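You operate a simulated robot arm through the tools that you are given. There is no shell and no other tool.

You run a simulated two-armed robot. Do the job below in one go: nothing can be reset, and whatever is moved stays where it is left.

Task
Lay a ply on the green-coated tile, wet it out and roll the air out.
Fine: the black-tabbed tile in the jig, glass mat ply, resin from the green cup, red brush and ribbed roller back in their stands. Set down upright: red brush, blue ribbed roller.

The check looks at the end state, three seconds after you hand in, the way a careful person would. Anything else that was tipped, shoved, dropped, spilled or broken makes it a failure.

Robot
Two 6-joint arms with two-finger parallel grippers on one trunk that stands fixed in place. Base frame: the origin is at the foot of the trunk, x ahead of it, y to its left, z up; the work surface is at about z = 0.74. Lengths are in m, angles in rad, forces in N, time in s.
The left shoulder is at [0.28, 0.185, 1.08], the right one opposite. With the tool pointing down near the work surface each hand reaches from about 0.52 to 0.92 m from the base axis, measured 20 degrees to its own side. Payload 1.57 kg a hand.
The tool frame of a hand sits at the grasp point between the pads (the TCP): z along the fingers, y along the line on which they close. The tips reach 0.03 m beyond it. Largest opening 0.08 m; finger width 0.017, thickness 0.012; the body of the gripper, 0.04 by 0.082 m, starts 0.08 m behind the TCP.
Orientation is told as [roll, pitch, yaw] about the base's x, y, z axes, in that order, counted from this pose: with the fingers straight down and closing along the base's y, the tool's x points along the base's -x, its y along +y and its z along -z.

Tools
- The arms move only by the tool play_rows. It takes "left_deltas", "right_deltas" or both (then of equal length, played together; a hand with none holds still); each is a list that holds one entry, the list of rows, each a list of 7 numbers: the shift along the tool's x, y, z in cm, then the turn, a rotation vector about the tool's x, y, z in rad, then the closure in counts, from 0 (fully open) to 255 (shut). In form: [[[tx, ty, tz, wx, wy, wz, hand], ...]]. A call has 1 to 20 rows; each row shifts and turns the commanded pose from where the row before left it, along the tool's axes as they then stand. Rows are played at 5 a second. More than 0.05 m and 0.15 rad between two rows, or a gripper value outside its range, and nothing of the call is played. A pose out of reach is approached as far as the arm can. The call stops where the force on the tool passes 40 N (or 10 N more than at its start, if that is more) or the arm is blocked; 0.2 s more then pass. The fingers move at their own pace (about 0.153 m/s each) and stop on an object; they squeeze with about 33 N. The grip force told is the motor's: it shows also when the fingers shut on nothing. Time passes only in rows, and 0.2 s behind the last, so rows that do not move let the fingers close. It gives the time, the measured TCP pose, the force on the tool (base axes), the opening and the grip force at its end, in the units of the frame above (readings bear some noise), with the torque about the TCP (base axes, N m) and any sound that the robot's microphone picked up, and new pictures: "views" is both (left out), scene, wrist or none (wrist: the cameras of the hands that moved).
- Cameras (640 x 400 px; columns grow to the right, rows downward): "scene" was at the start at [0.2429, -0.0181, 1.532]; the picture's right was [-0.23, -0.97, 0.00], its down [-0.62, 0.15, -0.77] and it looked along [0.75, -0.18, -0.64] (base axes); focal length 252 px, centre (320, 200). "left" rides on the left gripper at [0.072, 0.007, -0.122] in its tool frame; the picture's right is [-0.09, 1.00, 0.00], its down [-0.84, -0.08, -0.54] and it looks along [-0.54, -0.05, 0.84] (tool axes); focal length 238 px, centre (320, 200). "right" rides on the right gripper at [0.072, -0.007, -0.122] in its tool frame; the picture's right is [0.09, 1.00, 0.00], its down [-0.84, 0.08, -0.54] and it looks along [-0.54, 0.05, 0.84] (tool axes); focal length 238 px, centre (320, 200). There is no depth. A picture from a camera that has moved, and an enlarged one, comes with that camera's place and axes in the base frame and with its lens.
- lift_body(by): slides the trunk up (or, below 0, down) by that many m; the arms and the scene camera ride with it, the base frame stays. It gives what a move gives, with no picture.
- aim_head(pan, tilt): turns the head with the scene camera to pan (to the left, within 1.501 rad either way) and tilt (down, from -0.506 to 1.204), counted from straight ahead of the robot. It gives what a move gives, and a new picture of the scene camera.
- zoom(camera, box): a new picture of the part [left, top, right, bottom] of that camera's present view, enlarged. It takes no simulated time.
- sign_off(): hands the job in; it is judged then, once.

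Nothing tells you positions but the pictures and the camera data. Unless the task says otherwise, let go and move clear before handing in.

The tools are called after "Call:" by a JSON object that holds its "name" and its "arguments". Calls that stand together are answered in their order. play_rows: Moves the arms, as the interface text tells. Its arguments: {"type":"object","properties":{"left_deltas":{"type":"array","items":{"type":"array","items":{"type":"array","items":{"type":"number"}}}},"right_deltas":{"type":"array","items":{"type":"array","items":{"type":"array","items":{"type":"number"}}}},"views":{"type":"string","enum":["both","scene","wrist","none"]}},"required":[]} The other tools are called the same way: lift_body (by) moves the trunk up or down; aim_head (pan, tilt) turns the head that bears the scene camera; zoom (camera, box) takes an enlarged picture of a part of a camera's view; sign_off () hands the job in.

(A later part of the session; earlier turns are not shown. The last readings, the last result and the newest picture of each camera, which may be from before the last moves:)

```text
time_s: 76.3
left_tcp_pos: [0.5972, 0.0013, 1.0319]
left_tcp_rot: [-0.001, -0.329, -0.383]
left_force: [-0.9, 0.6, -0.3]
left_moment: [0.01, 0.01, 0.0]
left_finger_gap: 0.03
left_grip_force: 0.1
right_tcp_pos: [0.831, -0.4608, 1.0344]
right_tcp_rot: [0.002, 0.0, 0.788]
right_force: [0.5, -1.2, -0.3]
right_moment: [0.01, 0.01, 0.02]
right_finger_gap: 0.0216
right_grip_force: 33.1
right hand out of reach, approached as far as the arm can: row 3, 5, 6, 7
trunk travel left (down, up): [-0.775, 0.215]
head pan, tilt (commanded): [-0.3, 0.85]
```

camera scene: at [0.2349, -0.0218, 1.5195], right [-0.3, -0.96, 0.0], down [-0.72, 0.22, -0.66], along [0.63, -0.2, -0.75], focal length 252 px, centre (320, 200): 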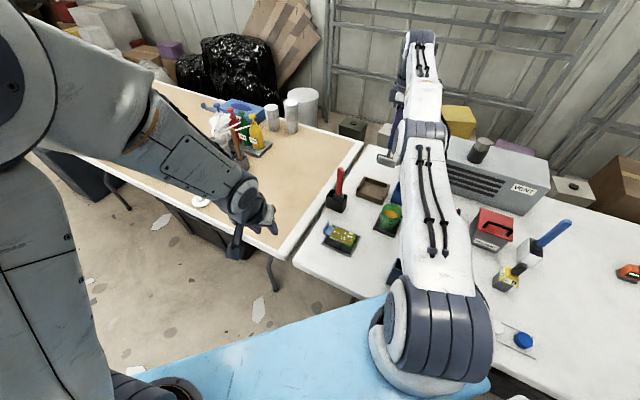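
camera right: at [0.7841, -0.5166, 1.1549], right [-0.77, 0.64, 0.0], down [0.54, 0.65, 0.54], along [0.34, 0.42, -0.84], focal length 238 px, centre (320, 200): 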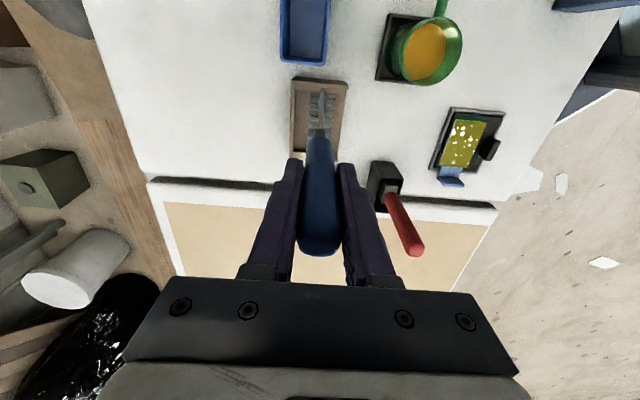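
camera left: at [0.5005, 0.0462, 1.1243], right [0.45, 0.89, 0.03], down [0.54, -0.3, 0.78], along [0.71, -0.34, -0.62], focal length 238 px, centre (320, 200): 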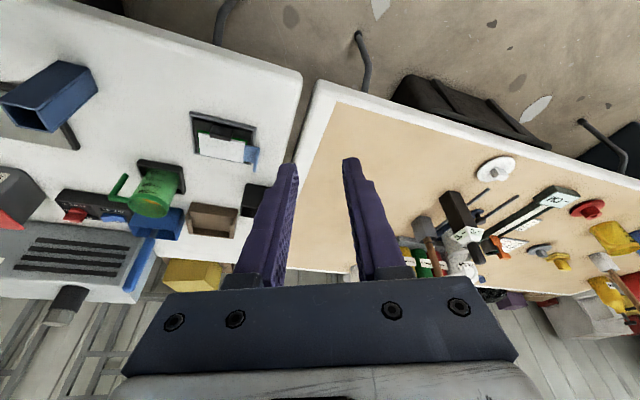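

Small steps are absorbed with no motion. I'll try one combined inward-and-down step, which should make the elbow bend; the roller is still well above the tray below it.

Call:
{"name": "play_rows", "arguments": {"right_deltas": [[[1.0, 3.0, 3.0, 0, 0, 0, 255], [0, 0, 0, 0, 0, 0, 255]]], "views": "scene"}}

```text
time_s: 76.9
left_tcp_pos: [0.5966, 0.0002, 1.0316]
left_tcp_rot: [0.002, -0.329, -0.385]
left_force: [-0.2, -0.7, -0.5]
left_moment: [-0.01, -0.01, -0.04]
left_finger_gap: 0.0296
left_grip_force: 0.0
right_tcp_pos: [0.8333, -0.4616, 1.021]
right_tcp_rot: [0.004, 0.001, 0.785]
right_force: [0.3, 0.2, -1.4]
right_moment: [-0.02, 0.01, 0.0]
right_finger_gap: 0.0216
right_grip_force: 32.5
right hand out of reach, approached as far as the arm can: row 1
trunk travel left (down, up): [-0.775, 0.215]
head pan, tilt (commanded): [-0.3, 0.85]
camera scene: at [0.2349, -0.0218, 1.5194], right [-0.3, -0.96, 0.0], down [-0.72, 0.22, -0.66], along [0.63, -0.2, -0.75], focal length 252 px, centre (320, 200)
```

scene: 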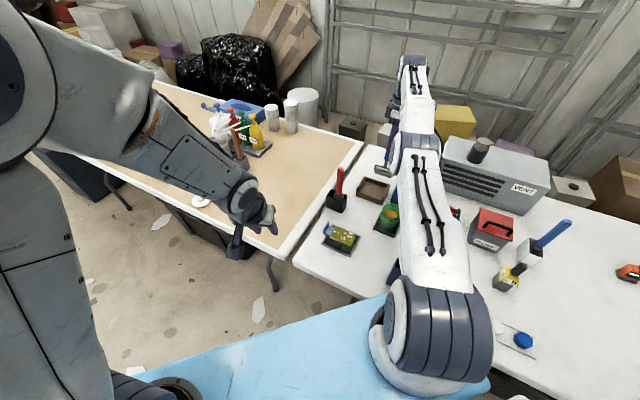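

The elbow still stayed locked. I'll test the opposite combination, inward and up, where there is free space.

Call:
{"name": "play_rows", "arguments": {"right_deltas": [[[1.0, 3.0, -3.0, 0, 0, 0, 255], [0, 0, 0, 0, 0, 0, 255]]], "views": "none"}}

```text
time_s: 77.5
left_tcp_pos: [0.5969, 0.0003, 1.0317]
left_tcp_rot: [0.0, -0.331, -0.385]
left_force: [0.6, 0.3, -0.3]
left_moment: [-0.01, 0.01, 0.0]
left_finger_gap: 0.0298
left_grip_force: 0.0
right_tcp_pos: [0.8282, -0.4593, 1.0528]
right_tcp_rot: [0.001, 0.001, 0.785]
right_force: [0.1, -0.2, -0.7]
right_moment: [0.02, -0.03, 0.03]
right_finger_gap: 0.022
right_grip_force: 33.2
right hand out of reach, approached as far as the arm can: row 1
trunk travel left (down, up): [-0.775, 0.215]
head pan, tilt (commanded): [-0.3, 0.85]
```

The arm stays on the same reach sphere. I'll look at the arm's shape to understand the configuration.

Call:
{"name": "aim_head", "arguments": {"pan": -0.6, "tilt": 0.45}}

```text
time_s: 78.4
left_tcp_pos: [0.598, -0.0004, 1.032]
left_tcp_rot: [-0.001, -0.331, -0.383]
left_force: [0.1, 0.2, 0.5]
left_moment: [-0.03, -0.01, -0.01]
left_finger_gap: 0.03
left_grip_force: 0.0
right_tcp_pos: [0.8285, -0.4592, 1.053]
right_tcp_rot: [0.001, -0.001, 0.787]
right_force: [-0.1, 0.8, -1.5]
right_moment: [0.02, -0.01, 0.0]
right_finger_gap: 0.022
right_grip_force: 32.6
trunk travel left (down, up): [-0.775, 0.215]
head pan, tilt (commanded): [-0.6, 0.45]
camera scene: at [0.2361, -0.0506, 1.5538], right [-0.56, -0.83, 0.0], down [-0.36, 0.25, -0.9], along [0.74, -0.51, -0.44], focal length 252 px, centre (320, 200)
```

scene: 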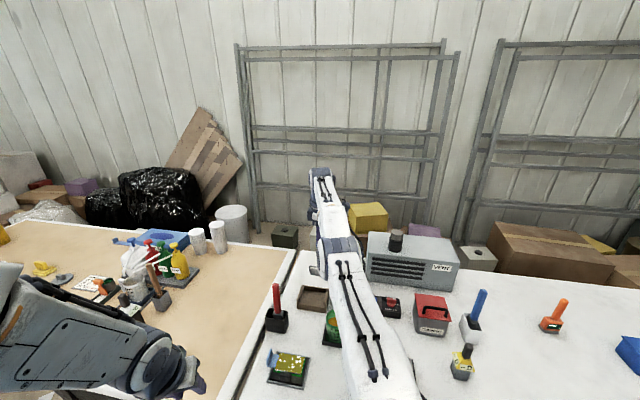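

The elbow is exactly straight: with equal links, the solver's vertical and radial moves don't excite it. A small tilt of the tool in the arm's plane, combined with an inward shift, should make the elbow bend, so I'll try that with the roller still high over free space.

Call:
{"name": "play_rows", "arguments": {"right_deltas": [[[0.95, 2.85, 0, -0.133, 0.044, 0, 255], [0, 0, 0, 0, 0, 0, 255]]], "views": "none"}}

```text
time_s: 79.0
left_tcp_pos: [0.5957, -0.0007, 1.032]
left_tcp_rot: [-0.001, -0.33, -0.385]
left_force: [-0.2, -0.6, 0.3]
left_moment: [0.02, 0.04, -0.03]
left_finger_gap: 0.0298
left_grip_force: 0.1
right_tcp_pos: [0.8027, -0.4446, 1.0518]
right_tcp_rot: [0.135, 0.042, 0.791]
right_force: [-0.6, 0.5, -1.5]
right_moment: [0.0, -0.02, -0.03]
right_finger_gap: 0.0215
right_grip_force: 33.0
trunk travel left (down, up): [-0.775, 0.215]
head pan, tilt (commanded): [-0.6, 0.45]
```

It worked: the hand moved inward with a slight tilt and no out-of-reach flag. I'll continue inward in modest steps.

Call:
{"name": "play_rows", "arguments": {"right_deltas": [[[0.3, 0.95, 0, 0, 0, 0, 255], [0.3, 0.95, 0, 0, 0, 0, 255], [0.3, 0.95, 0, 0, 0, 0, 255], [0, 0, 0, 0, 0, 0, 255]]], "views": "none"}}

```text
time_s: 80.0
left_tcp_pos: [0.5967, -0.0008, 1.0316]
left_tcp_rot: [-0.001, -0.329, -0.385]
left_force: [0.6, 0.6, -0.1]
left_moment: [0.0, 0.01, -0.03]
left_finger_gap: 0.0294
left_grip_force: 0.0
right_tcp_pos: [0.801, -0.4436, 1.0572]
right_tcp_rot: [0.133, 0.044, 0.791]
right_force: [0.1, -0.3, -0.6]
right_moment: [0.01, 0.03, 0.05]
right_finger_gap: 0.0217
right_grip_force: 33.2
right hand out of reach, approached as far as the arm can: row 1, 2, 3
trunk travel left (down, up): [-0.775, 0.215]
head pan, tilt (commanded): [-0.6, 0.45]
```

Call:
{"name": "play_rows", "arguments": {"right_deltas": [[[-0.75, -2.3, 0, 0.133, -0.044, 0, 255], [-0.75, -2.3, 0, 0.133, -0.044, 0, 255], [0.6, 1.9, 0, 0, 0, 0, 255], [0, 0, 0, 0, 0, 0, 255]]], "views": "none"}}

```text
time_s: 81.0
left_tcp_pos: [0.5967, 0.0002, 1.0316]
left_tcp_rot: [-0.001, -0.33, -0.383]
left_force: [-0.2, -0.1, 0.0]
left_moment: [0.02, -0.01, -0.03]
left_finger_gap: 0.0297
left_grip_force: 0.0
right_tcp_pos: [0.857, -0.472, 1.0567]
right_tcp_rot: [-0.132, -0.045, 0.788]
right_force: [0.5, 0.4, -0.7]
right_moment: [0.02, -0.01, -0.02]
right_finger_gap: 0.0217
right_grip_force: 32.8
right hand out of reach, approached as far as the arm can: row 1, 2, 3
trunk travel left (down, up): [-0.775, 0.215]
head pan, tilt (commanded): [-0.6, 0.45]
```

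I'll push inward with larger steps while tilted, so the solver's error drives the elbow harder; the roller is 7 cm above anything on that path.

Call:
{"name": "play_rows", "arguments": {"right_deltas": [[[1.42, 4.27, 0, 0, 0, 0, 255], [1.42, 4.27, 0, 0, 0, 0, 255], [1.42, 4.27, 0, 0, 0, 0, 255]]], "views": "none"}}

```text
time_s: 81.8
left_tcp_pos: [0.5976, 0.0006, 1.0326]
left_tcp_rot: [-0.001, -0.329, -0.384]
left_force: [-0.7, -1.1, 0.1]
left_moment: [-0.01, 0.06, 0.0]
left_finger_gap: 0.0298
left_grip_force: 0.0
right_tcp_pos: [0.8568, -0.4733, 1.056]
right_tcp_rot: [-0.131, -0.043, 0.788]
right_force: [0.4, -0.6, -0.8]
right_moment: [0.02, 0.03, -0.01]
right_finger_gap: 0.0217
right_grip_force: 32.6
right hand out of reach, approached as far as the arm can: row 1, 2, 3
trunk travel left (down, up): [-0.775, 0.215]
head pan, tilt (commanded): [-0.6, 0.45]
```

Still locked. I'll undo the tilt, moving the TCP so the wrist stays put, and then slide up and inward along the reach sphere, where there is plenty of free space above.

Call:
{"name": "play_rows", "arguments": {"right_deltas": [[[0.95, 2.85, 0, -0.133, 0.044, 0, 255], [0.6, 1.9, -3.5, 0, 0, 0, 255], [0.6, 1.9, -3.5, 0, 0, 0, 255], [0.6, 1.9, -3.5, 0, 0, 0, 255], [0.8, 2.4, -3.5, 0, 0, 0, 255]]], "views": "none"}}

```text
time_s: 83.0
left_tcp_pos: [0.597, 0.0006, 1.0321]
left_tcp_rot: [-0.001, -0.329, -0.384]
left_force: [-0.4, -0.1, 0.2]
left_moment: [-0.03, 0.02, -0.02]
left_finger_gap: 0.0297
left_grip_force: 0.1
right_tcp_pos: [0.8033, -0.4438, 1.1679]
right_tcp_rot: [0.001, 0.0, 0.789]
right_force: [0.0, -0.1, -0.7]
right_moment: [-0.01, 0.0, 0.04]
right_finger_gap: 0.0218
right_grip_force: 33.1
right hand out of reach, approached as far as the arm can: row 2, 3, 4, 5
trunk travel left (down, up): [-0.775, 0.215]
head pan, tilt (commanded): [-0.6, 0.45]
```

I'm now higher, still on the sphere. I'll tilt the tool about the fixed wrist centre in several steps so the elbow picks up some bend, then try to move inward.

Call:
{"name": "play_rows", "arguments": {"right_deltas": [[[0.99, 2.98, -0.22, -0.133, 0.044, 0, 255], [0.99, 2.98, -0.22, -0.133, 0.044, 0, 255], [0.99, 2.98, -0.22, -0.133, 0.044, 0, 255], [0.99, 2.98, -0.22, -0.133, 0.044, 0, 255], [0, 0, 0, 0, 0, 0, 255]]], "views": "none"}}

```text
time_s: 84.2
left_tcp_pos: [0.596, 0.0004, 1.0318]
left_tcp_rot: [0.001, -0.332, -0.383]
left_force: [0.0, -0.2, 0.7]
left_moment: [-0.01, 0.02, -0.02]
left_finger_gap: 0.0295
left_grip_force: 0.1
right_tcp_pos: [0.6794, -0.3817, 1.1796]
right_tcp_rot: [0.535, 0.166, 0.833]
right_force: [-0.3, 0.7, -1.3]
right_moment: [-0.02, -0.1, 0.02]
right_finger_gap: 0.0216
right_grip_force: 33.3
right hand out of reach, approached as far as the arm can: row 1, 3, 4
trunk travel left (down, up): [-0.775, 0.215]
head pan, tilt (commanded): [-0.6, 0.45]
```

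The wrist seems to have come inward by a couple of centimetres, so the elbow may be bending. I'll try to go further inward now.

Call:
{"name": "play_rows", "arguments": {"right_deltas": [[[0.53, 1.61, 1.06, 0, 0, 0, 255], [0.53, 1.61, 1.06, 0, 0, 0, 255], [0, 0, 0, 0, 0, 0, 255]]], "views": "scene"}}

```text
time_s: 85.0
left_tcp_pos: [0.5978, -0.0009, 1.0313]
left_tcp_rot: [0.0, -0.33, -0.384]
left_force: [-0.2, 0.0, 0.0]
left_moment: [0.0, -0.01, -0.01]
left_finger_gap: 0.0298
left_grip_force: 0.0
right_tcp_pos: [0.6432, -0.3621, 1.1781]
right_tcp_rot: [0.538, 0.168, 0.832]
right_force: [-0.2, 0.3, -1.3]
right_moment: [-0.02, -0.05, -0.01]
right_finger_gap: 0.0218
right_grip_force: 33.4
trunk travel left (down, up): [-0.775, 0.215]
head pan, tilt (commanded): [-0.6, 0.45]
camera scene: at [0.2358, -0.0505, 1.5539], right [-0.56, -0.83, 0.0], down [-0.36, 0.25, -0.9], along [0.74, -0.51, -0.44], focal length 252 px, centre (320, 200)
```

scene: 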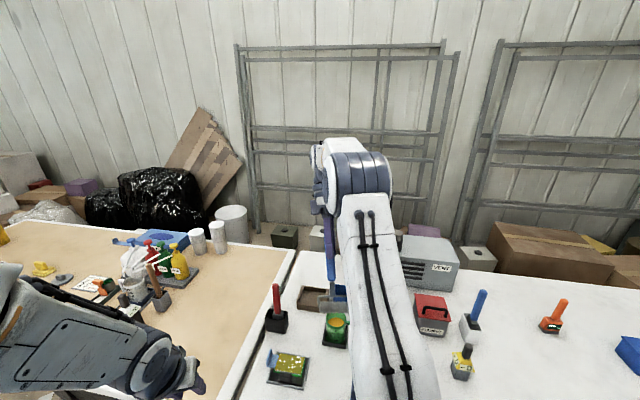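

It escaped and the elbow is bent again. I'll bring the tool back to vertical, turning about the TCP.

Call:
{"name": "play_rows", "arguments": {"right_deltas": [[[0, 0, 0, 0.133, -0.044, 0, 255], [0, 0, 0, 0.133, -0.044, 0, 255], [0, 0, 0, 0.133, -0.044, 0, 255], [0, 0, 0, 0.133, -0.044, 0, 255], [0, 0, 0, 0, 0, 0, 255]]], "views": "none"}}

Call:
{"name": "aim_head", "arguments": {"pan": -0.3, "tilt": 0.85}}

```text
time_s: 86.2
left_tcp_pos: [0.5972, -0.0006, 1.0334]
left_tcp_rot: [0.0, -0.331, -0.382]
left_force: [-0.6, -0.6, -0.1]
left_moment: [-0.02, -0.05, 0.02]
left_finger_gap: 0.0295
left_grip_force: 0.1
right_tcp_pos: [0.644, -0.3631, 1.1806]
right_tcp_rot: [-0.002, 0.0, 0.786]
right_force: [-0.4, 0.6, -0.7]
right_moment: [0.01, -0.06, 0.0]
right_finger_gap: 0.0218
right_grip_force: 32.9
trunk travel left (down, up): [-0.775, 0.215]
head pan, tilt (commanded): [-0.6, 0.45]
```

```text
time_s: 87.0
left_tcp_pos: [0.597, -0.0004, 1.0311]
left_tcp_rot: [0.0, -0.33, -0.384]
left_force: [0.2, 0.6, -0.5]
left_moment: [-0.03, -0.02, -0.04]
left_finger_gap: 0.0299
left_grip_force: 0.2
right_tcp_pos: [0.6445, -0.3652, 1.1808]
right_tcp_rot: [-0.001, 0.0, 0.787]
right_force: [0.3, 0.0, -0.7]
right_moment: [-0.01, 0.0, -0.01]
right_finger_gap: 0.0216
right_grip_force: 33.3
trunk travel left (down, up): [-0.775, 0.215]
head pan, tilt (commanded): [-0.3, 0.85]
camera scene: at [0.2349, -0.0218, 1.5195], right [-0.3, -0.96, 0.0], down [-0.72, 0.22, -0.66], along [0.63, -0.2, -0.75], focal length 252 px, centre (320, 200)
```

scene: 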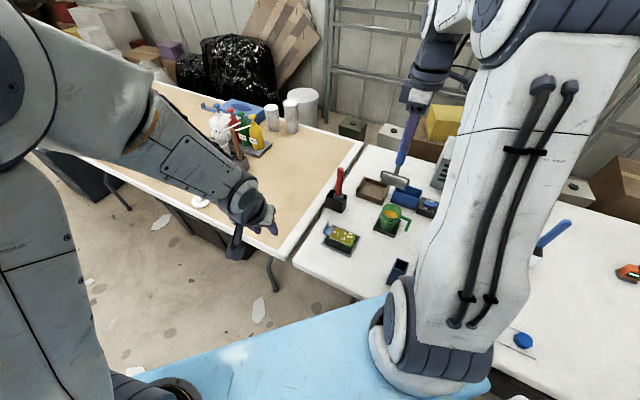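

The tool is vertical again and the arm is free. I'll move above the tile and turn the roller by 90° at this safe height.

Call:
{"name": "play_rows", "arguments": {"right_deltas": [[[-2.83, 1.3, 0, 0, 0, 0, 255], [-2.83, 1.3, 0, 0, 0, 0, 255], [-2.83, 1.3, 0, 0, 0, 0, 255], [-2.83, 1.3, 0, 0, 0, 0, 255], [0, 0, 0, 0, 0, 0.1428, 255], [0, 0, 0, 0, 0, 0.1428, 255], [0, 0, 0, 0, 0, 0.1428, 255], [0, 0, 0, 0, 0, 0.1428, 255], [0, 0, 0, 0, 0, 0.1428, 255], [0, 0, 0, 0, 0, 0.1428, 255], [0, 0, 0, 0, 0, 0.1428, 255], [0, 0, 0, 0, 0, 0.1428, 255], [0, 0, 0, 0, 0, 0.1428, 255], [0, 0, 0, 0, 0, 0.1428, 255], [0, 0, 0, 0, 0, 0.1428, 255], [0, 0, 0, 0, 0, 0, 255]]], "views": "both"}}

Call:
{"name": "zoom", "arguments": {"camera": "right", "box": [240, 40, 400, 200]}}

Call:
{"name": "zoom", "arguments": {"camera": "scene", "box": [310, 140, 410, 260]}}

```text
time_s: 90.5
left_tcp_pos: [0.5969, 0.0003, 1.0317]
left_tcp_rot: [0.001, -0.331, -0.385]
left_force: [0.2, 0.2, -0.1]
left_moment: [0.0, 0.01, -0.02]
left_finger_gap: 0.03
left_grip_force: 0.1
right_tcp_pos: [0.6862, -0.2469, 1.1814]
right_tcp_rot: [-0.001, -0.001, -0.788]
right_force: [-0.1, -0.3, -2.1]
right_moment: [-0.01, 0.0, 0.02]
right_finger_gap: 0.0216
right_grip_force: 33.2
trunk travel left (down, up): [-0.775, 0.215]
head pan, tilt (commanded): [-0.3, 0.85]
camera scene: at [0.2349, -0.0217, 1.5195], right [-0.3, -0.96, 0.0], down [-0.72, 0.22, -0.66], along [0.63, -0.2, -0.75], focal length 252 px, centre (320, 200)
camera right: at [0.6294, -0.2009, 1.302], right [0.64, 0.77, 0.0], down [0.65, -0.54, 0.54], along [0.42, -0.35, -0.84], focal length 238 px, centre (320, 200)
```

scene: 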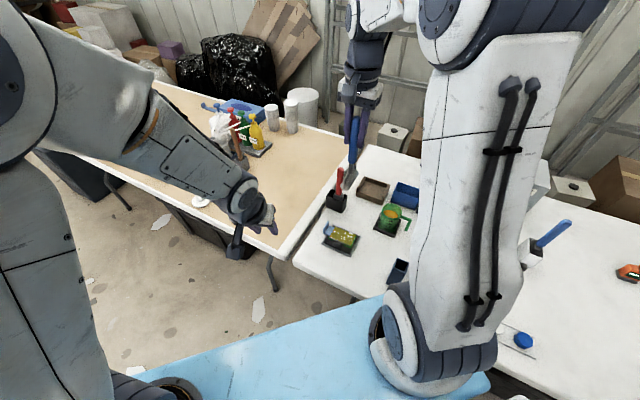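
right: 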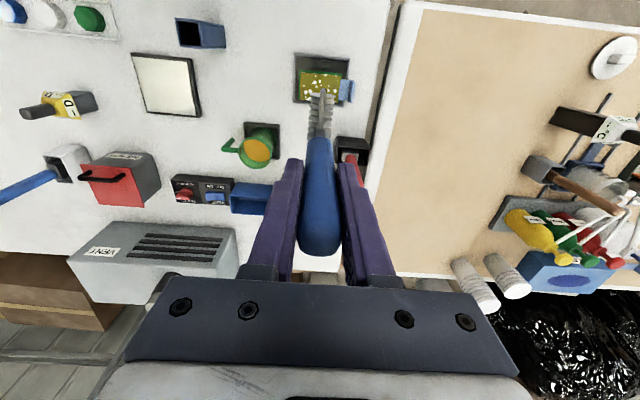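

```text
2.50 times, centred on (320, 120) of right
camera zoom: at [0.6294, -0.2009, 1.302], right [0.64, 0.77, 0.0], down [0.65, -0.54, 0.54], along [0.42, -0.35, -0.84], focal length 596 px, centre (320, 400)
```

zoom: 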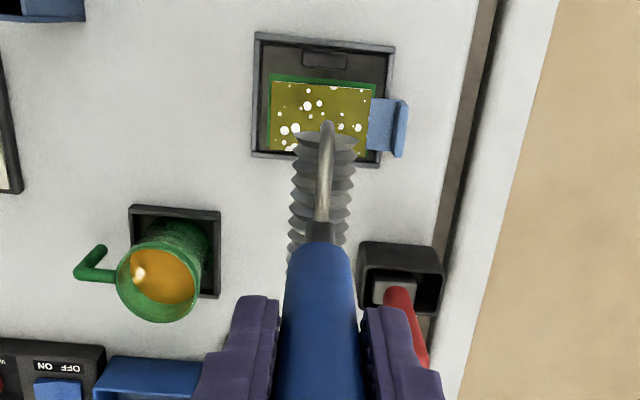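

```text
3.33 times, centred on (360, 200) of scene
camera zoom: at [0.2349, -0.0217, 1.5195], right [-0.3, -0.96, 0.0], down [-0.72, 0.22, -0.66], along [0.63, -0.2, -0.75], focal length 840 px, centre (187, 200)
```

zoom: 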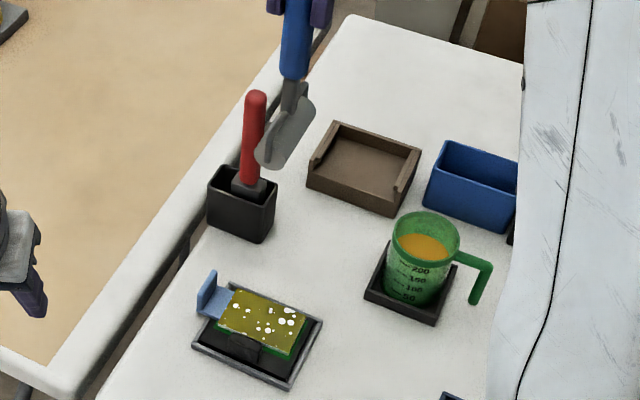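

The roller now spans the ply's width. I'll shift it 4 mm away from the tile's black tab and lower it to just above the ply.

Call:
{"name": "play_rows", "arguments": {"right_deltas": [[[-0.4, 0, 4.0, 0, 0, 0, 255], [0, 0, 4.5, 0, 0, 0, 255], [0, 0, 4.5, 0, 0, 0, 255], [0, 0, 4.5, 0, 0, 0, 255], [0, 0, 4.0, 0, 0, 0, 255], [0, 0, 2.8, 0, 0, 0, 255], [0, 0, 0, 0, 0, 0, 255]]], "views": "wrist"}}

Call:
{"name": "zoom", "arguments": {"camera": "right", "box": [240, 40, 400, 200]}}

Call:
{"name": "zoom", "arguments": {"camera": "scene", "box": [310, 190, 390, 260]}}

Call:
{"name": "zoom", "arguments": {"camera": "left", "box": [160, 90, 300, 200]}}

```text
time_s: 92.0
left_tcp_pos: [0.5977, 0.0008, 1.031]
left_tcp_rot: [0.0, -0.332, -0.382]
left_force: [-0.3, -0.2, -1.2]
left_moment: [-0.01, 0.0, -0.01]
left_finger_gap: 0.0295
left_grip_force: 0.1
right_tcp_pos: [0.6887, -0.2501, 0.937]
right_tcp_rot: [0.0, 0.001, -0.784]
right_force: [-0.2, 0.5, -1.3]
right_moment: [0.03, 0.05, -0.02]
right_finger_gap: 0.0218
right_grip_force: 33.3
trunk travel left (down, up): [-0.775, 0.215]
head pan, tilt (commanded): [-0.3, 0.85]
camera right: at [0.6318, -0.2036, 1.0581], right [0.64, 0.77, 0.0], down [0.65, -0.54, 0.54], along [0.42, -0.35, -0.84], focal length 238 px, centre (320, 200)
```

right: 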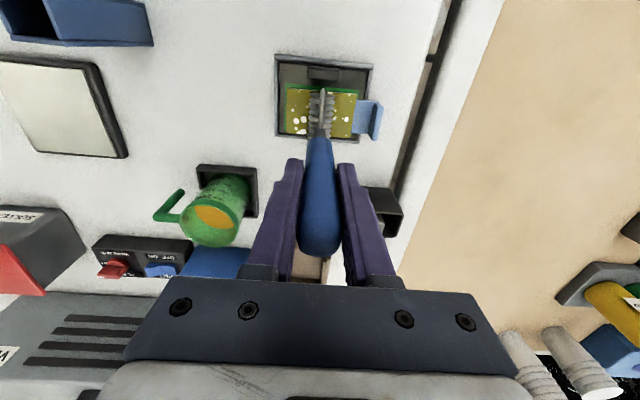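

```text
2.50 times, centred on (320, 120) of right
camera zoom: at [0.6318, -0.2036, 1.0581], right [0.64, 0.77, 0.0], down [0.65, -0.54, 0.54], along [0.42, -0.35, -0.84], focal length 596 px, centre (320, 400)
```

zoom: 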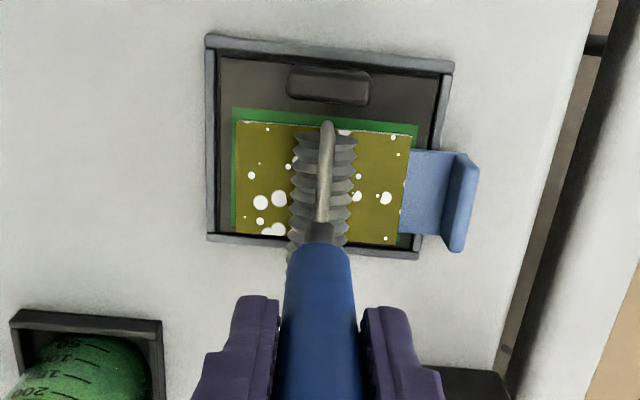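

```text
5.71 times, centred on (350, 225) of scene
camera zoom: at [0.235, -0.0218, 1.5194], right [-0.3, -0.96, 0.0], down [-0.72, 0.22, -0.66], along [0.63, -0.2, -0.75], focal length 1441 px, centre (149, 57)
```

zoom: 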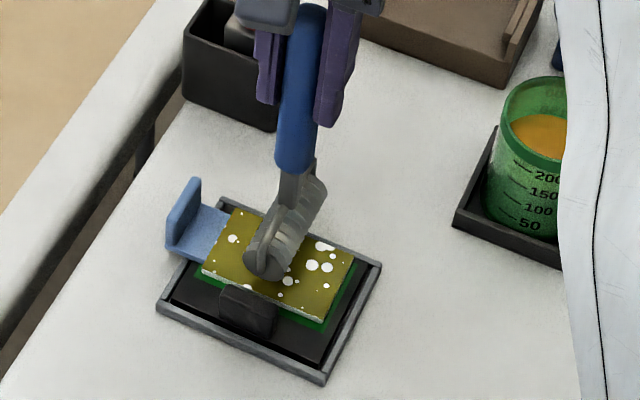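

```text
3.64 times, centred on (230, 145) of left
camera zoom: at [0.5006, 0.0462, 1.1242], right [0.45, 0.89, 0.03], down [0.54, -0.3, 0.78], along [0.71, -0.34, -0.62], focal length 867 px, centre (647, 400)
```

zoom: 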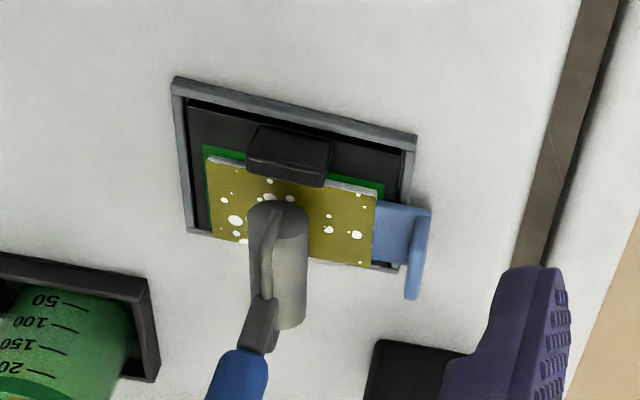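

The roller sits about 2 cm above the ply, covering its width and clearing the tile tab. I'll lower gently to contact.

Call:
{"name": "play_rows", "arguments": {"right_deltas": [[[0, 0, 1.5, 0, 0, 0, 255], [0, 0, 0, 0, 0, 0, 255]]], "views": "none"}}

Call:
{"name": "play_rows", "arguments": {"right_deltas": [[[0, 0, 0.25, 0, 0, 0, 255], [0, 0, 0, 0, 0, 0, 255]]], "views": "none"}}

Call:
{"name": "play_rows", "arguments": {"right_deltas": [[[0, 0, 0.2, 0, 0, 0, 255], [0, 0, 0, 0, 0, 0, 255]]], "views": "none"}}

```text
time_s: 92.7
left_tcp_pos: [0.5963, 0.0002, 1.0317]
left_tcp_rot: [0.0, -0.33, -0.384]
left_force: [-0.2, -0.1, -1.0]
left_moment: [0.02, 0.0, 0.0]
left_finger_gap: 0.0297
left_grip_force: 0.1
right_tcp_pos: [0.6891, -0.2484, 0.9222]
right_tcp_rot: [-0.003, -0.001, -0.785]
right_force: [-1.0, -0.3, -1.9]
right_moment: [0.0, 0.05, 0.01]
right_finger_gap: 0.0218
right_grip_force: 32.6
trunk travel left (down, up): [-0.775, 0.215]
head pan, tilt (commanded): [-0.3, 0.85]
```

```text
time_s: 93.2
left_tcp_pos: [0.5964, 0.0003, 1.0323]
left_tcp_rot: [0.001, -0.33, -0.384]
left_force: [0.6, -0.1, -0.2]
left_moment: [0.02, 0.0, 0.0]
left_finger_gap: 0.0299
left_grip_force: 0.2
right_tcp_pos: [0.69, -0.2489, 0.9199]
right_tcp_rot: [-0.001, 0.0, -0.783]
right_force: [0.7, 0.2, -1.1]
right_moment: [0.0, 0.0, -0.03]
right_finger_gap: 0.0216
right_grip_force: 33.2
trunk travel left (down, up): [-0.775, 0.215]
head pan, tilt (commanded): [-0.3, 0.85]
```

```text
time_s: 93.8
left_tcp_pos: [0.597, -0.0002, 1.0329]
left_tcp_rot: [0.0, -0.328, -0.384]
left_force: [0.0, 0.2, 0.0]
left_moment: [0.02, 0.03, 0.02]
left_finger_gap: 0.0296
left_grip_force: 0.1
right_tcp_pos: [0.6894, -0.2496, 0.9178]
right_tcp_rot: [0.002, 0.0, -0.782]
right_force: [0.8, 0.0, -1.0]
right_moment: [0.07, 0.05, 0.03]
right_finger_gap: 0.0217
right_grip_force: 32.9
trunk travel left (down, up): [-0.775, 0.215]
head pan, tilt (commanded): [-0.3, 0.85]
```

Call:
{"name": "play_rows", "arguments": {"right_deltas": [[[0, 0, 0.2, 0, 0, 0, 255], [0, 0, 0, 0, 0, 0, 255]]], "views": "none"}}

Call:
{"name": "play_rows", "arguments": {"right_deltas": [[[0, 0, 0.15, 0, 0, 0, 255], [0, 0, 0, 0, 0, 0, 255]]], "views": "none"}}

Call:
{"name": "zoom", "arguments": {"camera": "left", "box": [160, 90, 300, 200]}}

```text
time_s: 94.5
left_tcp_pos: [0.5972, 0.0004, 1.0328]
left_tcp_rot: [0.0, -0.331, -0.384]
left_force: [-0.1, -0.2, 0.2]
left_moment: [-0.01, 0.0, -0.03]
left_finger_gap: 0.0299
left_grip_force: 0.2
right_tcp_pos: [0.6897, -0.2491, 0.9178]
right_tcp_rot: [0.004, -0.002, -0.783]
right_force: [-2.2, 1.0, 16.7]
right_moment: [0.24, 0.4, 0.01]
right_finger_gap: 0.0216
right_grip_force: 32.8
trunk travel left (down, up): [-0.775, 0.215]
head pan, tilt (commanded): [-0.3, 0.85]
```

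```text
time_s: 95.0
left_tcp_pos: [0.5963, -0.0004, 1.0328]
left_tcp_rot: [0.0, -0.33, -0.384]
left_force: [0.4, -0.2, 0.3]
left_moment: [-0.02, 0.04, -0.04]
left_finger_gap: 0.0299
left_grip_force: 0.1
right_tcp_pos: [0.6899, -0.2494, 0.9147]
right_tcp_rot: [0.002, -0.002, -0.784]
right_force: [0.5, -1.7, 23.2]
right_moment: [-0.2, 0.05, -0.01]
right_finger_gap: 0.0214
right_grip_force: 33.3
trunk travel left (down, up): [-0.775, 0.215]
head pan, tilt (commanded): [-0.3, 0.85]
```

```text
3.64 times, centred on (230, 145) of left
camera zoom: at [0.4997, 0.0464, 1.1248], right [0.45, 0.89, 0.03], down [0.54, -0.3, 0.78], along [0.71, -0.34, -0.62], focal length 867 px, centre (647, 400)
```

zoom: 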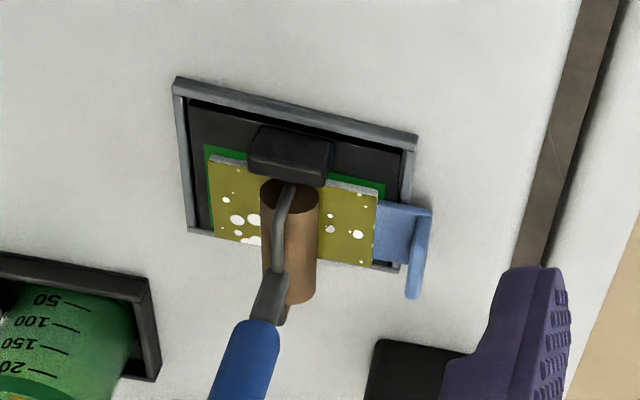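

Contact, and the roller has picked up resin; 23 N is more than needed. I'll ease off about a millimetre and roll along the ply's length, first away from the lip and then back.

Call:
{"name": "play_rows", "arguments": {"right_deltas": [[[0, 0, -0.12, 0, 0, 0, 255], [0, -0.6, 0, 0, 0, 0, 255], [0, -0.6, 0, 0, 0, 0, 255], [0, -0.6, 0, 0, 0, 0, 255], [0, -0.6, 0, 0, 0, 0, 255], [0, -0.6, 0, 0, 0, 0, 255], [0, -0.5, 0, 0, 0, 0, 255]]], "views": "none"}}

Call:
{"name": "zoom", "arguments": {"camera": "left", "box": [160, 90, 300, 200]}}

Call:
{"name": "zoom", "arguments": {"camera": "right", "box": [240, 40, 400, 200]}}

```text
time_s: 96.7
left_tcp_pos: [0.5974, 0.0009, 1.0321]
left_tcp_rot: [0.0, -0.329, -0.385]
left_force: [0.3, -0.1, 0.4]
left_moment: [-0.03, 0.0, -0.02]
left_finger_gap: 0.0298
left_grip_force: 0.1
right_tcp_pos: [0.6632, -0.2744, 0.9152]
right_tcp_rot: [0.0, -0.001, -0.784]
right_force: [3.0, 1.9, 9.1]
right_moment: [0.32, -0.48, -0.02]
right_finger_gap: 0.0216
right_grip_force: 32.8
trunk travel left (down, up): [-0.775, 0.215]
head pan, tilt (commanded): [-0.3, 0.85]
```

```text
3.64 times, centred on (230, 145) of left
camera zoom: at [0.5003, 0.0464, 1.1244], right [0.45, 0.89, 0.03], down [0.54, -0.3, 0.78], along [0.71, -0.34, -0.62], focal length 867 px, centre (647, 400)
```

zoom: 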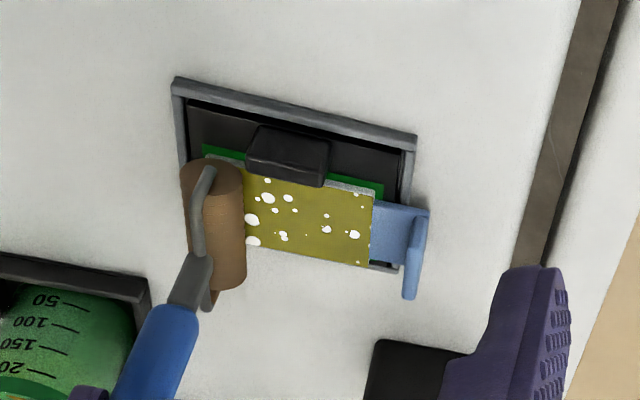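

```text
2.50 times, centred on (320, 120) of right
camera zoom: at [0.6071, -0.229, 1.0372], right [0.64, 0.77, 0.0], down [0.65, -0.54, 0.54], along [0.42, -0.35, -0.84], focal length 596 px, centre (320, 400)
```

zoom: 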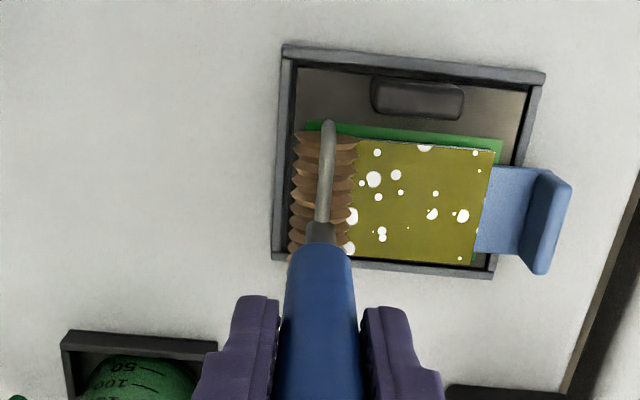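

The ply stayed within the green. I'll roll back the full length toward the lip.

Call:
{"name": "play_rows", "arguments": {"right_deltas": [[[0, 0.6, 0, 0, 0, 0, 255], [0, 0.6, 0, 0, 0, 0, 255], [0, 0.6, 0, 0, 0, 0, 255], [0, 0.6, 0, 0, 0, 0, 255], [0, 0.6, 0, 0, 0, 0, 255], [0, 0.6, 0, 0, 0, 0, 255], [0, 0.6, 0, 0, 0, 0, 255], [0, 0.6, 0, 0, 0, 0, 255], [0, 0.6, 0, 0, 0, 0, 255], [0, 0.6, 0, 0, 0, 0, 255], [0, 0.6, 0, 0, 0, 0, 255], [0, 0.3, 0, 0, 0, 0, 255]]], "views": "none"}}

Call:
{"name": "zoom", "arguments": {"camera": "left", "box": [160, 90, 300, 200]}}

Call:
{"name": "zoom", "arguments": {"camera": "right", "box": [240, 40, 400, 200]}}

```text
time_s: 99.2
left_tcp_pos: [0.5961, -0.0005, 1.0325]
left_tcp_rot: [0.0, -0.33, -0.384]
left_force: [-0.5, 0.6, 0.1]
left_moment: [0.01, 0.0, 0.01]
left_finger_gap: 0.03
left_grip_force: 0.0
right_tcp_pos: [0.712, -0.2248, 0.9157]
right_tcp_rot: [0.001, 0.001, -0.783]
right_force: [-3.2, -2.6, 9.1]
right_moment: [-0.53, 0.34, -0.02]
right_finger_gap: 0.022
right_grip_force: 32.4
trunk travel left (down, up): [-0.775, 0.215]
head pan, tilt (commanded): [-0.3, 0.85]
```

```text
3.64 times, centred on (230, 145) of left
camera zoom: at [0.5001, 0.0461, 1.1246], right [0.45, 0.89, 0.03], down [0.54, -0.3, 0.78], along [0.71, -0.34, -0.62], focal length 867 px, centre (647, 400)
```

zoom: 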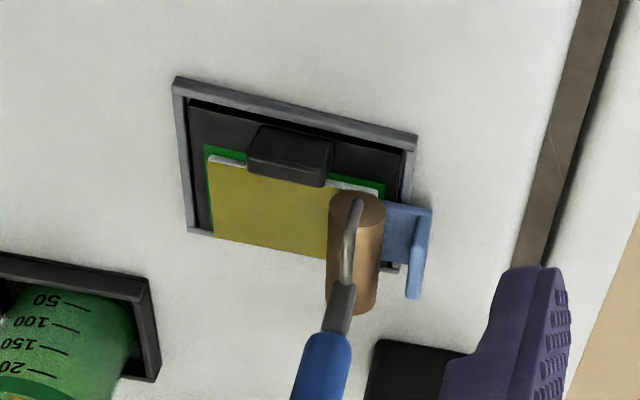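

```text
2.50 times, centred on (320, 120) of right
camera zoom: at [0.6556, -0.1798, 1.0374], right [0.64, 0.77, 0.0], down [0.65, -0.54, 0.54], along [0.42, -0.35, -0.84], focal length 596 px, centre (320, 400)
```

zoom: 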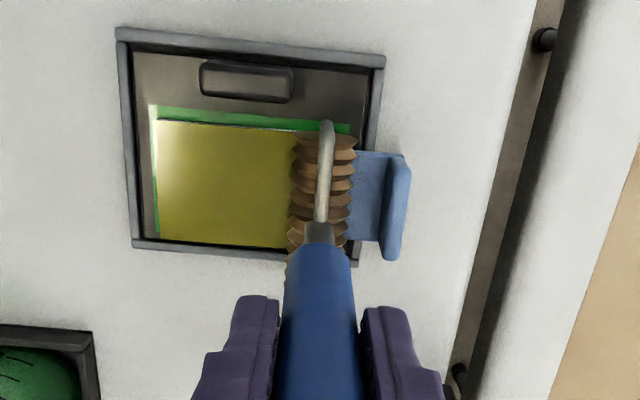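

The bubbles are gone. I'll lift the roller straight up and inspect the whole ply.

Call:
{"name": "play_rows", "arguments": {"right_deltas": [[[0, 0, -0.5, 0, 0, 0, 255], [0, 0, -3.0, 0, 0, 0, 255], [0, 0, -4.0, 0, 0, 0, 255], [0, 0, -4.0, 0, 0, 0, 255], [0, 0, -4.0, 0, 0, 0, 255], [0, 0, 0, 0, 0, 0, 255]]], "views": "none"}}

Call:
{"name": "zoom", "arguments": {"camera": "left", "box": [170, 90, 290, 180]}}

Call:
{"name": "zoom", "arguments": {"camera": "scene", "box": [320, 200, 390, 260]}}

Call:
{"name": "zoom", "arguments": {"camera": "right", "box": [240, 40, 400, 200]}}

```text
time_s: 100.7
left_tcp_pos: [0.5972, -0.0001, 1.0317]
left_tcp_rot: [0.001, -0.33, -0.385]
left_force: [0.6, -0.3, 0.0]
left_moment: [-0.02, 0.0, -0.01]
left_finger_gap: 0.0294
left_grip_force: 0.2
right_tcp_pos: [0.7112, -0.225, 1.0724]
right_tcp_rot: [0.001, 0.0, -0.784]
right_force: [0.2, -0.3, -1.6]
right_moment: [0.02, -0.02, 0.0]
right_finger_gap: 0.0215
right_grip_force: 32.8
trunk travel left (down, up): [-0.775, 0.215]
head pan, tilt (commanded): [-0.3, 0.85]
```

```text
4.44 times, centred on (230, 135) of left
camera zoom: at [0.5003, 0.0462, 1.1244], right [0.45, 0.89, 0.03], down [0.54, -0.3, 0.78], along [0.71, -0.34, -0.62], focal length 1059 px, centre (720, 489)
```

zoom: 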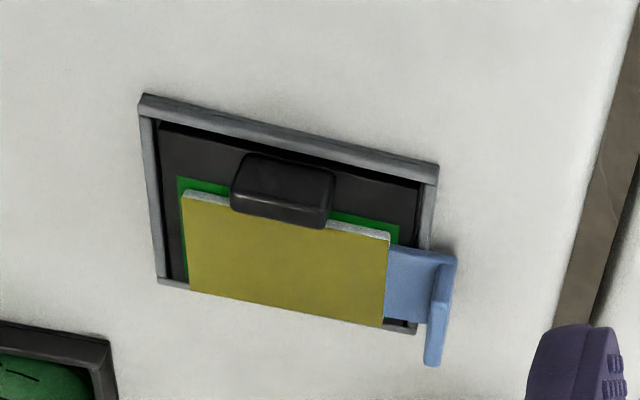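

```text
6.67 times, centred on (355, 230) of scene
camera zoom: at [0.2347, -0.0217, 1.5195], right [-0.3, -0.96, 0.0], down [-0.72, 0.22, -0.66], along [0.63, -0.2, -0.75], focal length 1681 px, centre (87, 0)
```

zoom: 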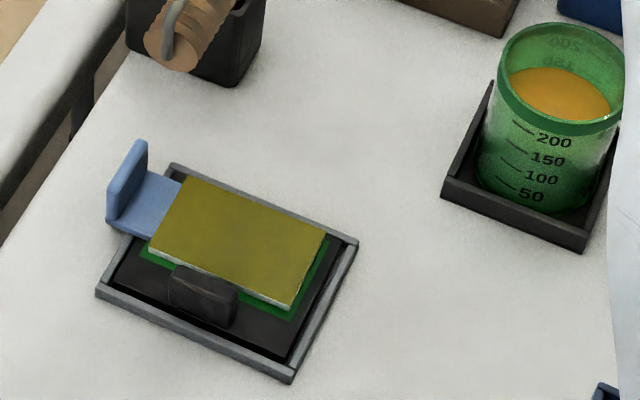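

```text
2.50 times, centred on (320, 120) of right
camera zoom: at [0.655, -0.1796, 1.194], right [0.64, 0.77, 0.0], down [0.65, -0.54, 0.54], along [0.42, -0.35, -0.84], focal length 596 px, centre (320, 400)
```

zoom: 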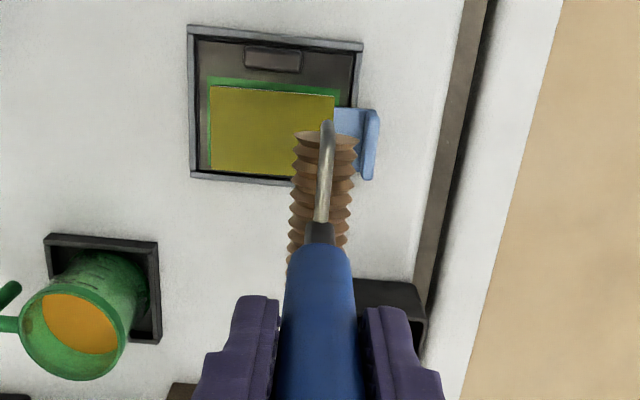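

The ply is evenly wet with no bubbles left and still lies inside the green area. I'll turn the roller back by 90° for its stand.

Call:
{"name": "play_rows", "arguments": {"right_deltas": [[[0, 0, 0, 0, 0, -0.1428, 255], [0, 0, 0, 0, 0, -0.1428, 255], [0, 0, 0, 0, 0, -0.1428, 255], [0, 0, 0, 0, 0, -0.1428, 255], [0, 0, 0, 0, 0, -0.1428, 255], [0, 0, 0, 0, 0, -0.1428, 255], [0, 0, 0, 0, 0, -0.1428, 255], [0, 0, 0, 0, 0, -0.1428, 255], [0, 0, 0, 0, 0, -0.1428, 255], [0, 0, 0, 0, 0, -0.1428, 255], [0, 0, 0, 0, 0, -0.1428, 255], [0, 0, 0, 0, 0, 0, 255]]], "views": "both"}}

```text
time_s: 103.2
left_tcp_pos: [0.5961, 0.0002, 1.0309]
left_tcp_rot: [0.0, -0.328, -0.383]
left_force: [0.4, 0.1, -0.3]
left_moment: [-0.02, 0.0, 0.01]
left_finger_gap: 0.0297
left_grip_force: 0.0
right_tcp_pos: [0.7131, -0.2257, 1.07]
right_tcp_rot: [-0.001, 0.0, 0.789]
right_force: [-0.8, 0.2, -1.7]
right_moment: [0.02, 0.02, -0.01]
right_finger_gap: 0.0216
right_grip_force: 32.4
trunk travel left (down, up): [-0.775, 0.215]
head pan, tilt (commanded): [-0.3, 0.85]
camera scene: at [0.2349, -0.0217, 1.5195], right [-0.3, -0.96, 0.0], down [-0.72, 0.22, -0.66], along [0.63, -0.2, -0.75], focal length 252 px, centre (320, 200)
camera right: at [0.6657, -0.2817, 1.1919], right [-0.77, 0.64, 0.0], down [0.53, 0.65, 0.54], along [0.34, 0.42, -0.84], focal length 238 px, centre (320, 200)
```

scene: 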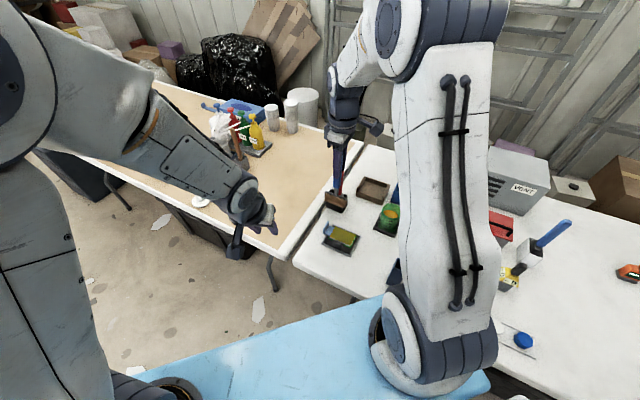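
right: 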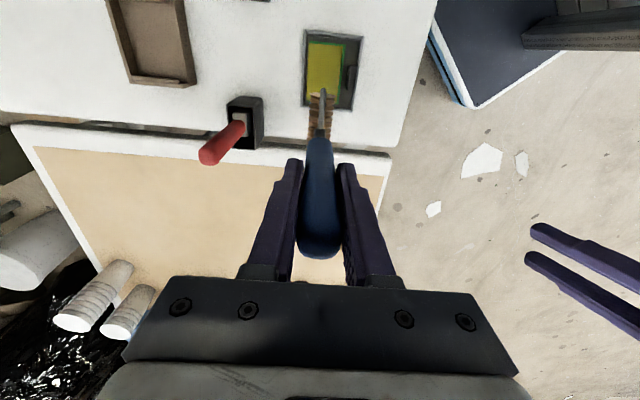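

I'll carry the roller back toward its stand via a bent-elbow path, coming lower as I get there so that the arm does not stretch out again.

Call:
{"name": "play_rows", "arguments": {"right_deltas": [[[2.34, -3.46, 0, 0, 0, 0, 255], [2.34, -3.46, 0, 0, 0, 0, 255], [2.34, -3.46, 0, 0, 0, 0, 255], [2.34, -3.46, 0, 0, 0, 0, 255], [1.6, -2.3, 1.5, 0, 0, 0, 255], [1.6, -2.3, 1.5, 0, 0, 0, 255], [1.6, -2.3, 1.5, 0, 0, 0, 255], [1.6, -2.3, 1.5, 0, 0, 0, 255], [0, 0, 0, 0, 0, 0, 255]]], "views": "both"}}

Call:
{"name": "zoom", "arguments": {"camera": "right", "box": [220, 20, 420, 200]}}

```text
time_s: 105.2
left_tcp_pos: [0.5968, 0.0003, 1.0315]
left_tcp_rot: [0.0, -0.33, -0.384]
left_force: [-0.3, 0.3, 0.2]
left_moment: [0.0, 0.02, 0.01]
left_finger_gap: 0.0297
left_grip_force: 0.1
right_tcp_pos: [0.7652, -0.4999, 1.0093]
right_tcp_rot: [0.002, -0.001, 0.788]
right_force: [0.2, 0.2, -1.3]
right_moment: [0.0, 0.01, -0.03]
right_finger_gap: 0.0212
right_grip_force: 32.6
trunk travel left (down, up): [-0.775, 0.215]
head pan, tilt (commanded): [-0.3, 0.85]
camera scene: at [0.235, -0.0221, 1.5194], right [-0.3, -0.96, 0.0], down [-0.72, 0.22, -0.66], along [0.63, -0.19, -0.75], focal length 252 px, centre (320, 200)
camera right: at [0.7185, -0.5559, 1.1306], right [-0.77, 0.64, 0.0], down [0.54, 0.65, 0.54], along [0.35, 0.42, -0.84], focal length 238 px, centre (320, 200)
```

scene: 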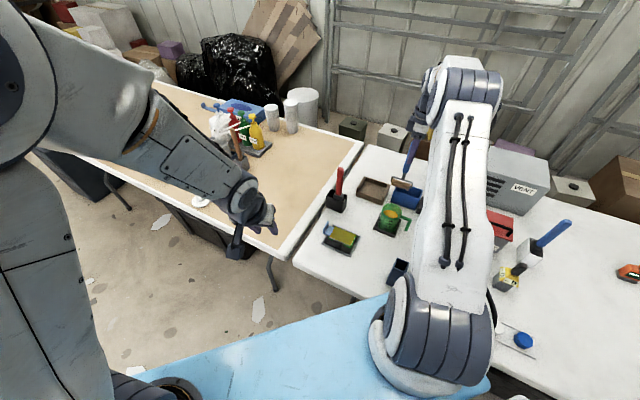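
right: 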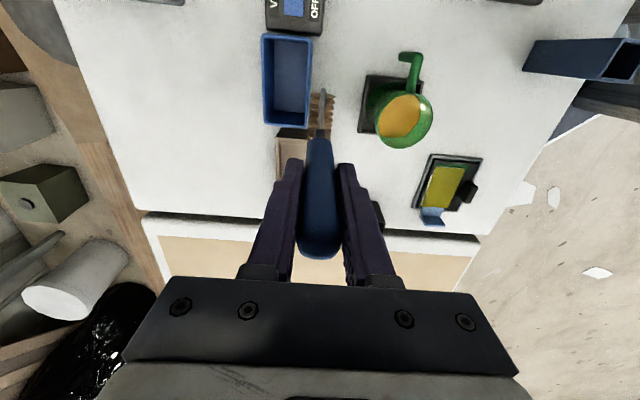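

```text
2.22 times, centred on (320, 110) of right
camera zoom: at [0.7185, -0.5559, 1.1306], right [-0.77, 0.64, 0.0], down [0.54, 0.65, 0.54], along [0.35, 0.42, -0.84], focal length 530 px, centre (320, 400)
```

zoom: 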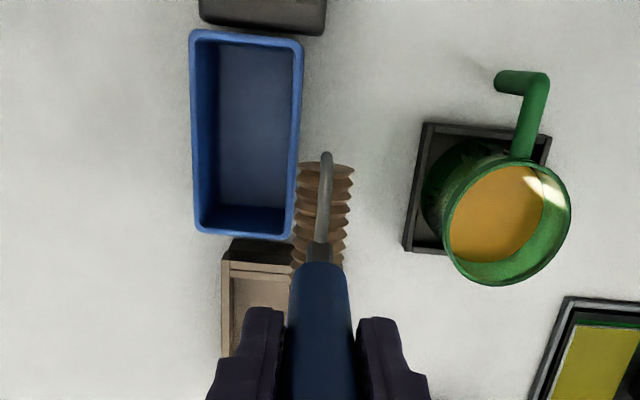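

The empty stand is at (0.775, -0.554). I'll move over it, slightly lower, and check.

Call:
{"name": "play_rows", "arguments": {"right_deltas": [[[1.55, -2.24, 0.5, 0, 0, 0, 255], [1.55, -2.24, 0.5, 0, 0, 0, 255], [0, 0, 0, 0, 0, 0, 255]]], "views": "both"}}

Call:
{"name": "zoom", "arguments": {"camera": "right", "box": [240, 20, 400, 180]}}

Call:
{"name": "zoom", "arguments": {"camera": "scene", "box": [370, 130, 450, 230]}}

Call:
{"name": "zoom", "arguments": {"camera": "left", "box": [60, 150, 220, 290]}}

```text
time_s: 106.0
left_tcp_pos: [0.5965, -0.0005, 1.0314]
left_tcp_rot: [-0.001, -0.332, -0.384]
left_force: [0.6, -0.3, -0.7]
left_moment: [0.06, -0.02, 0.0]
left_finger_gap: 0.0299
left_grip_force: 0.1
right_tcp_pos: [0.7761, -0.5532, 1.0006]
right_tcp_rot: [0.001, 0.001, 0.787]
right_force: [-0.8, 0.1, -1.7]
right_moment: [0.02, 0.01, -0.04]
right_finger_gap: 0.0214
right_grip_force: 32.4
trunk travel left (down, up): [-0.775, 0.215]
head pan, tilt (commanded): [-0.3, 0.85]
camera scene: at [0.2351, -0.0221, 1.5194], right [-0.3, -0.96, 0.0], down [-0.72, 0.22, -0.66], along [0.63, -0.19, -0.75], focal length 252 px, centre (320, 200)
camera right: at [0.7285, -0.6093, 1.122], right [-0.77, 0.64, 0.0], down [0.54, 0.65, 0.54], along [0.34, 0.42, -0.84], focal length 238 px, centre (320, 200)
```

scene: 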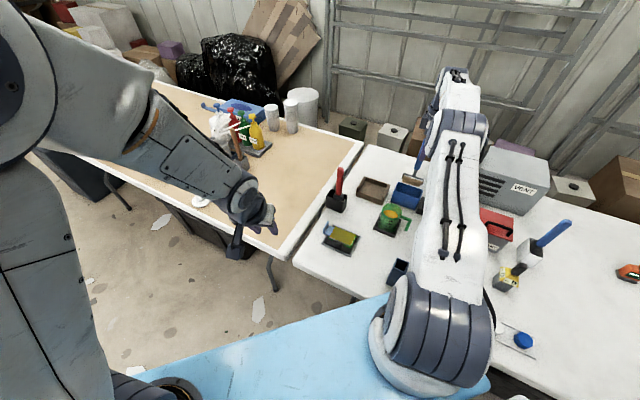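
right: 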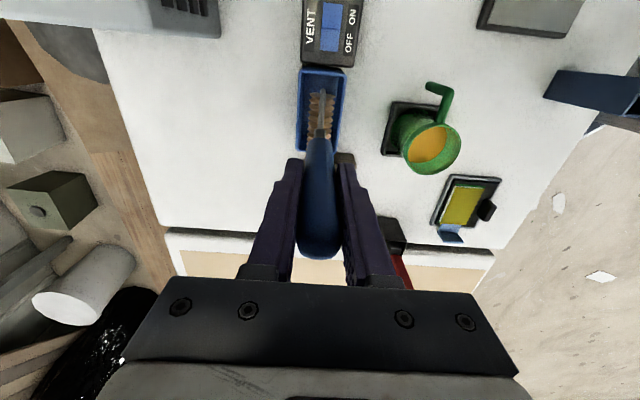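

```text
2.50 times, centred on (320, 100) of right
camera zoom: at [0.7285, -0.6093, 1.122], right [-0.77, 0.64, 0.0], down [0.54, 0.65, 0.54], along [0.34, 0.42, -0.84], focal length 596 px, centre (320, 450)
```

zoom: 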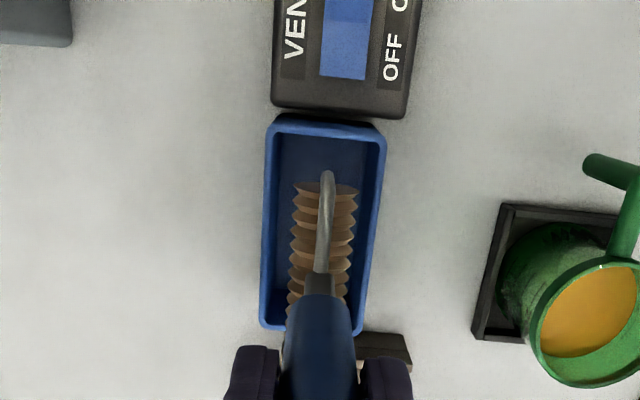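

```text
4.00 times, centred on (410, 180) of scene
camera zoom: at [0.2351, -0.0221, 1.5194], right [-0.3, -0.96, 0.0], down [-0.72, 0.22, -0.66], along [0.63, -0.19, -0.75], focal length 1008 px, centre (-40, 280)
```

zoom: 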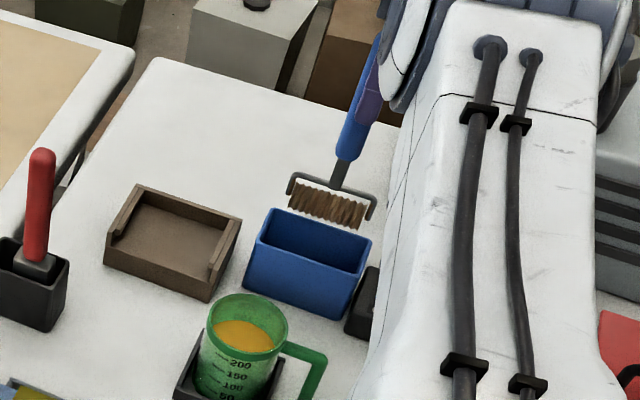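

```text
2.86 times, centred on (140, 220) of left
camera zoom: at [0.5006, 0.046, 1.1242], right [0.45, 0.89, 0.03], down [0.54, -0.3, 0.78], along [0.71, -0.34, -0.62], focal length 681 px, centre (834, 143)
```

zoom: 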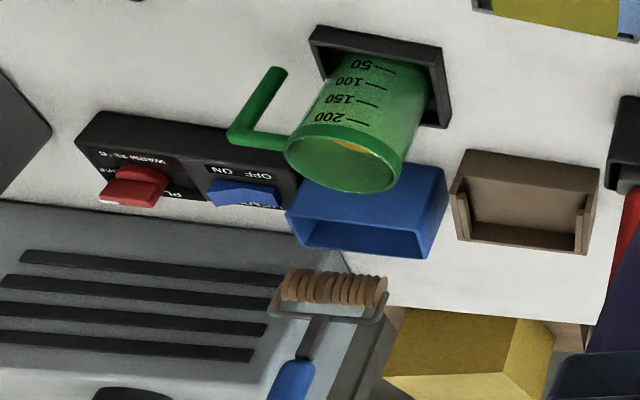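

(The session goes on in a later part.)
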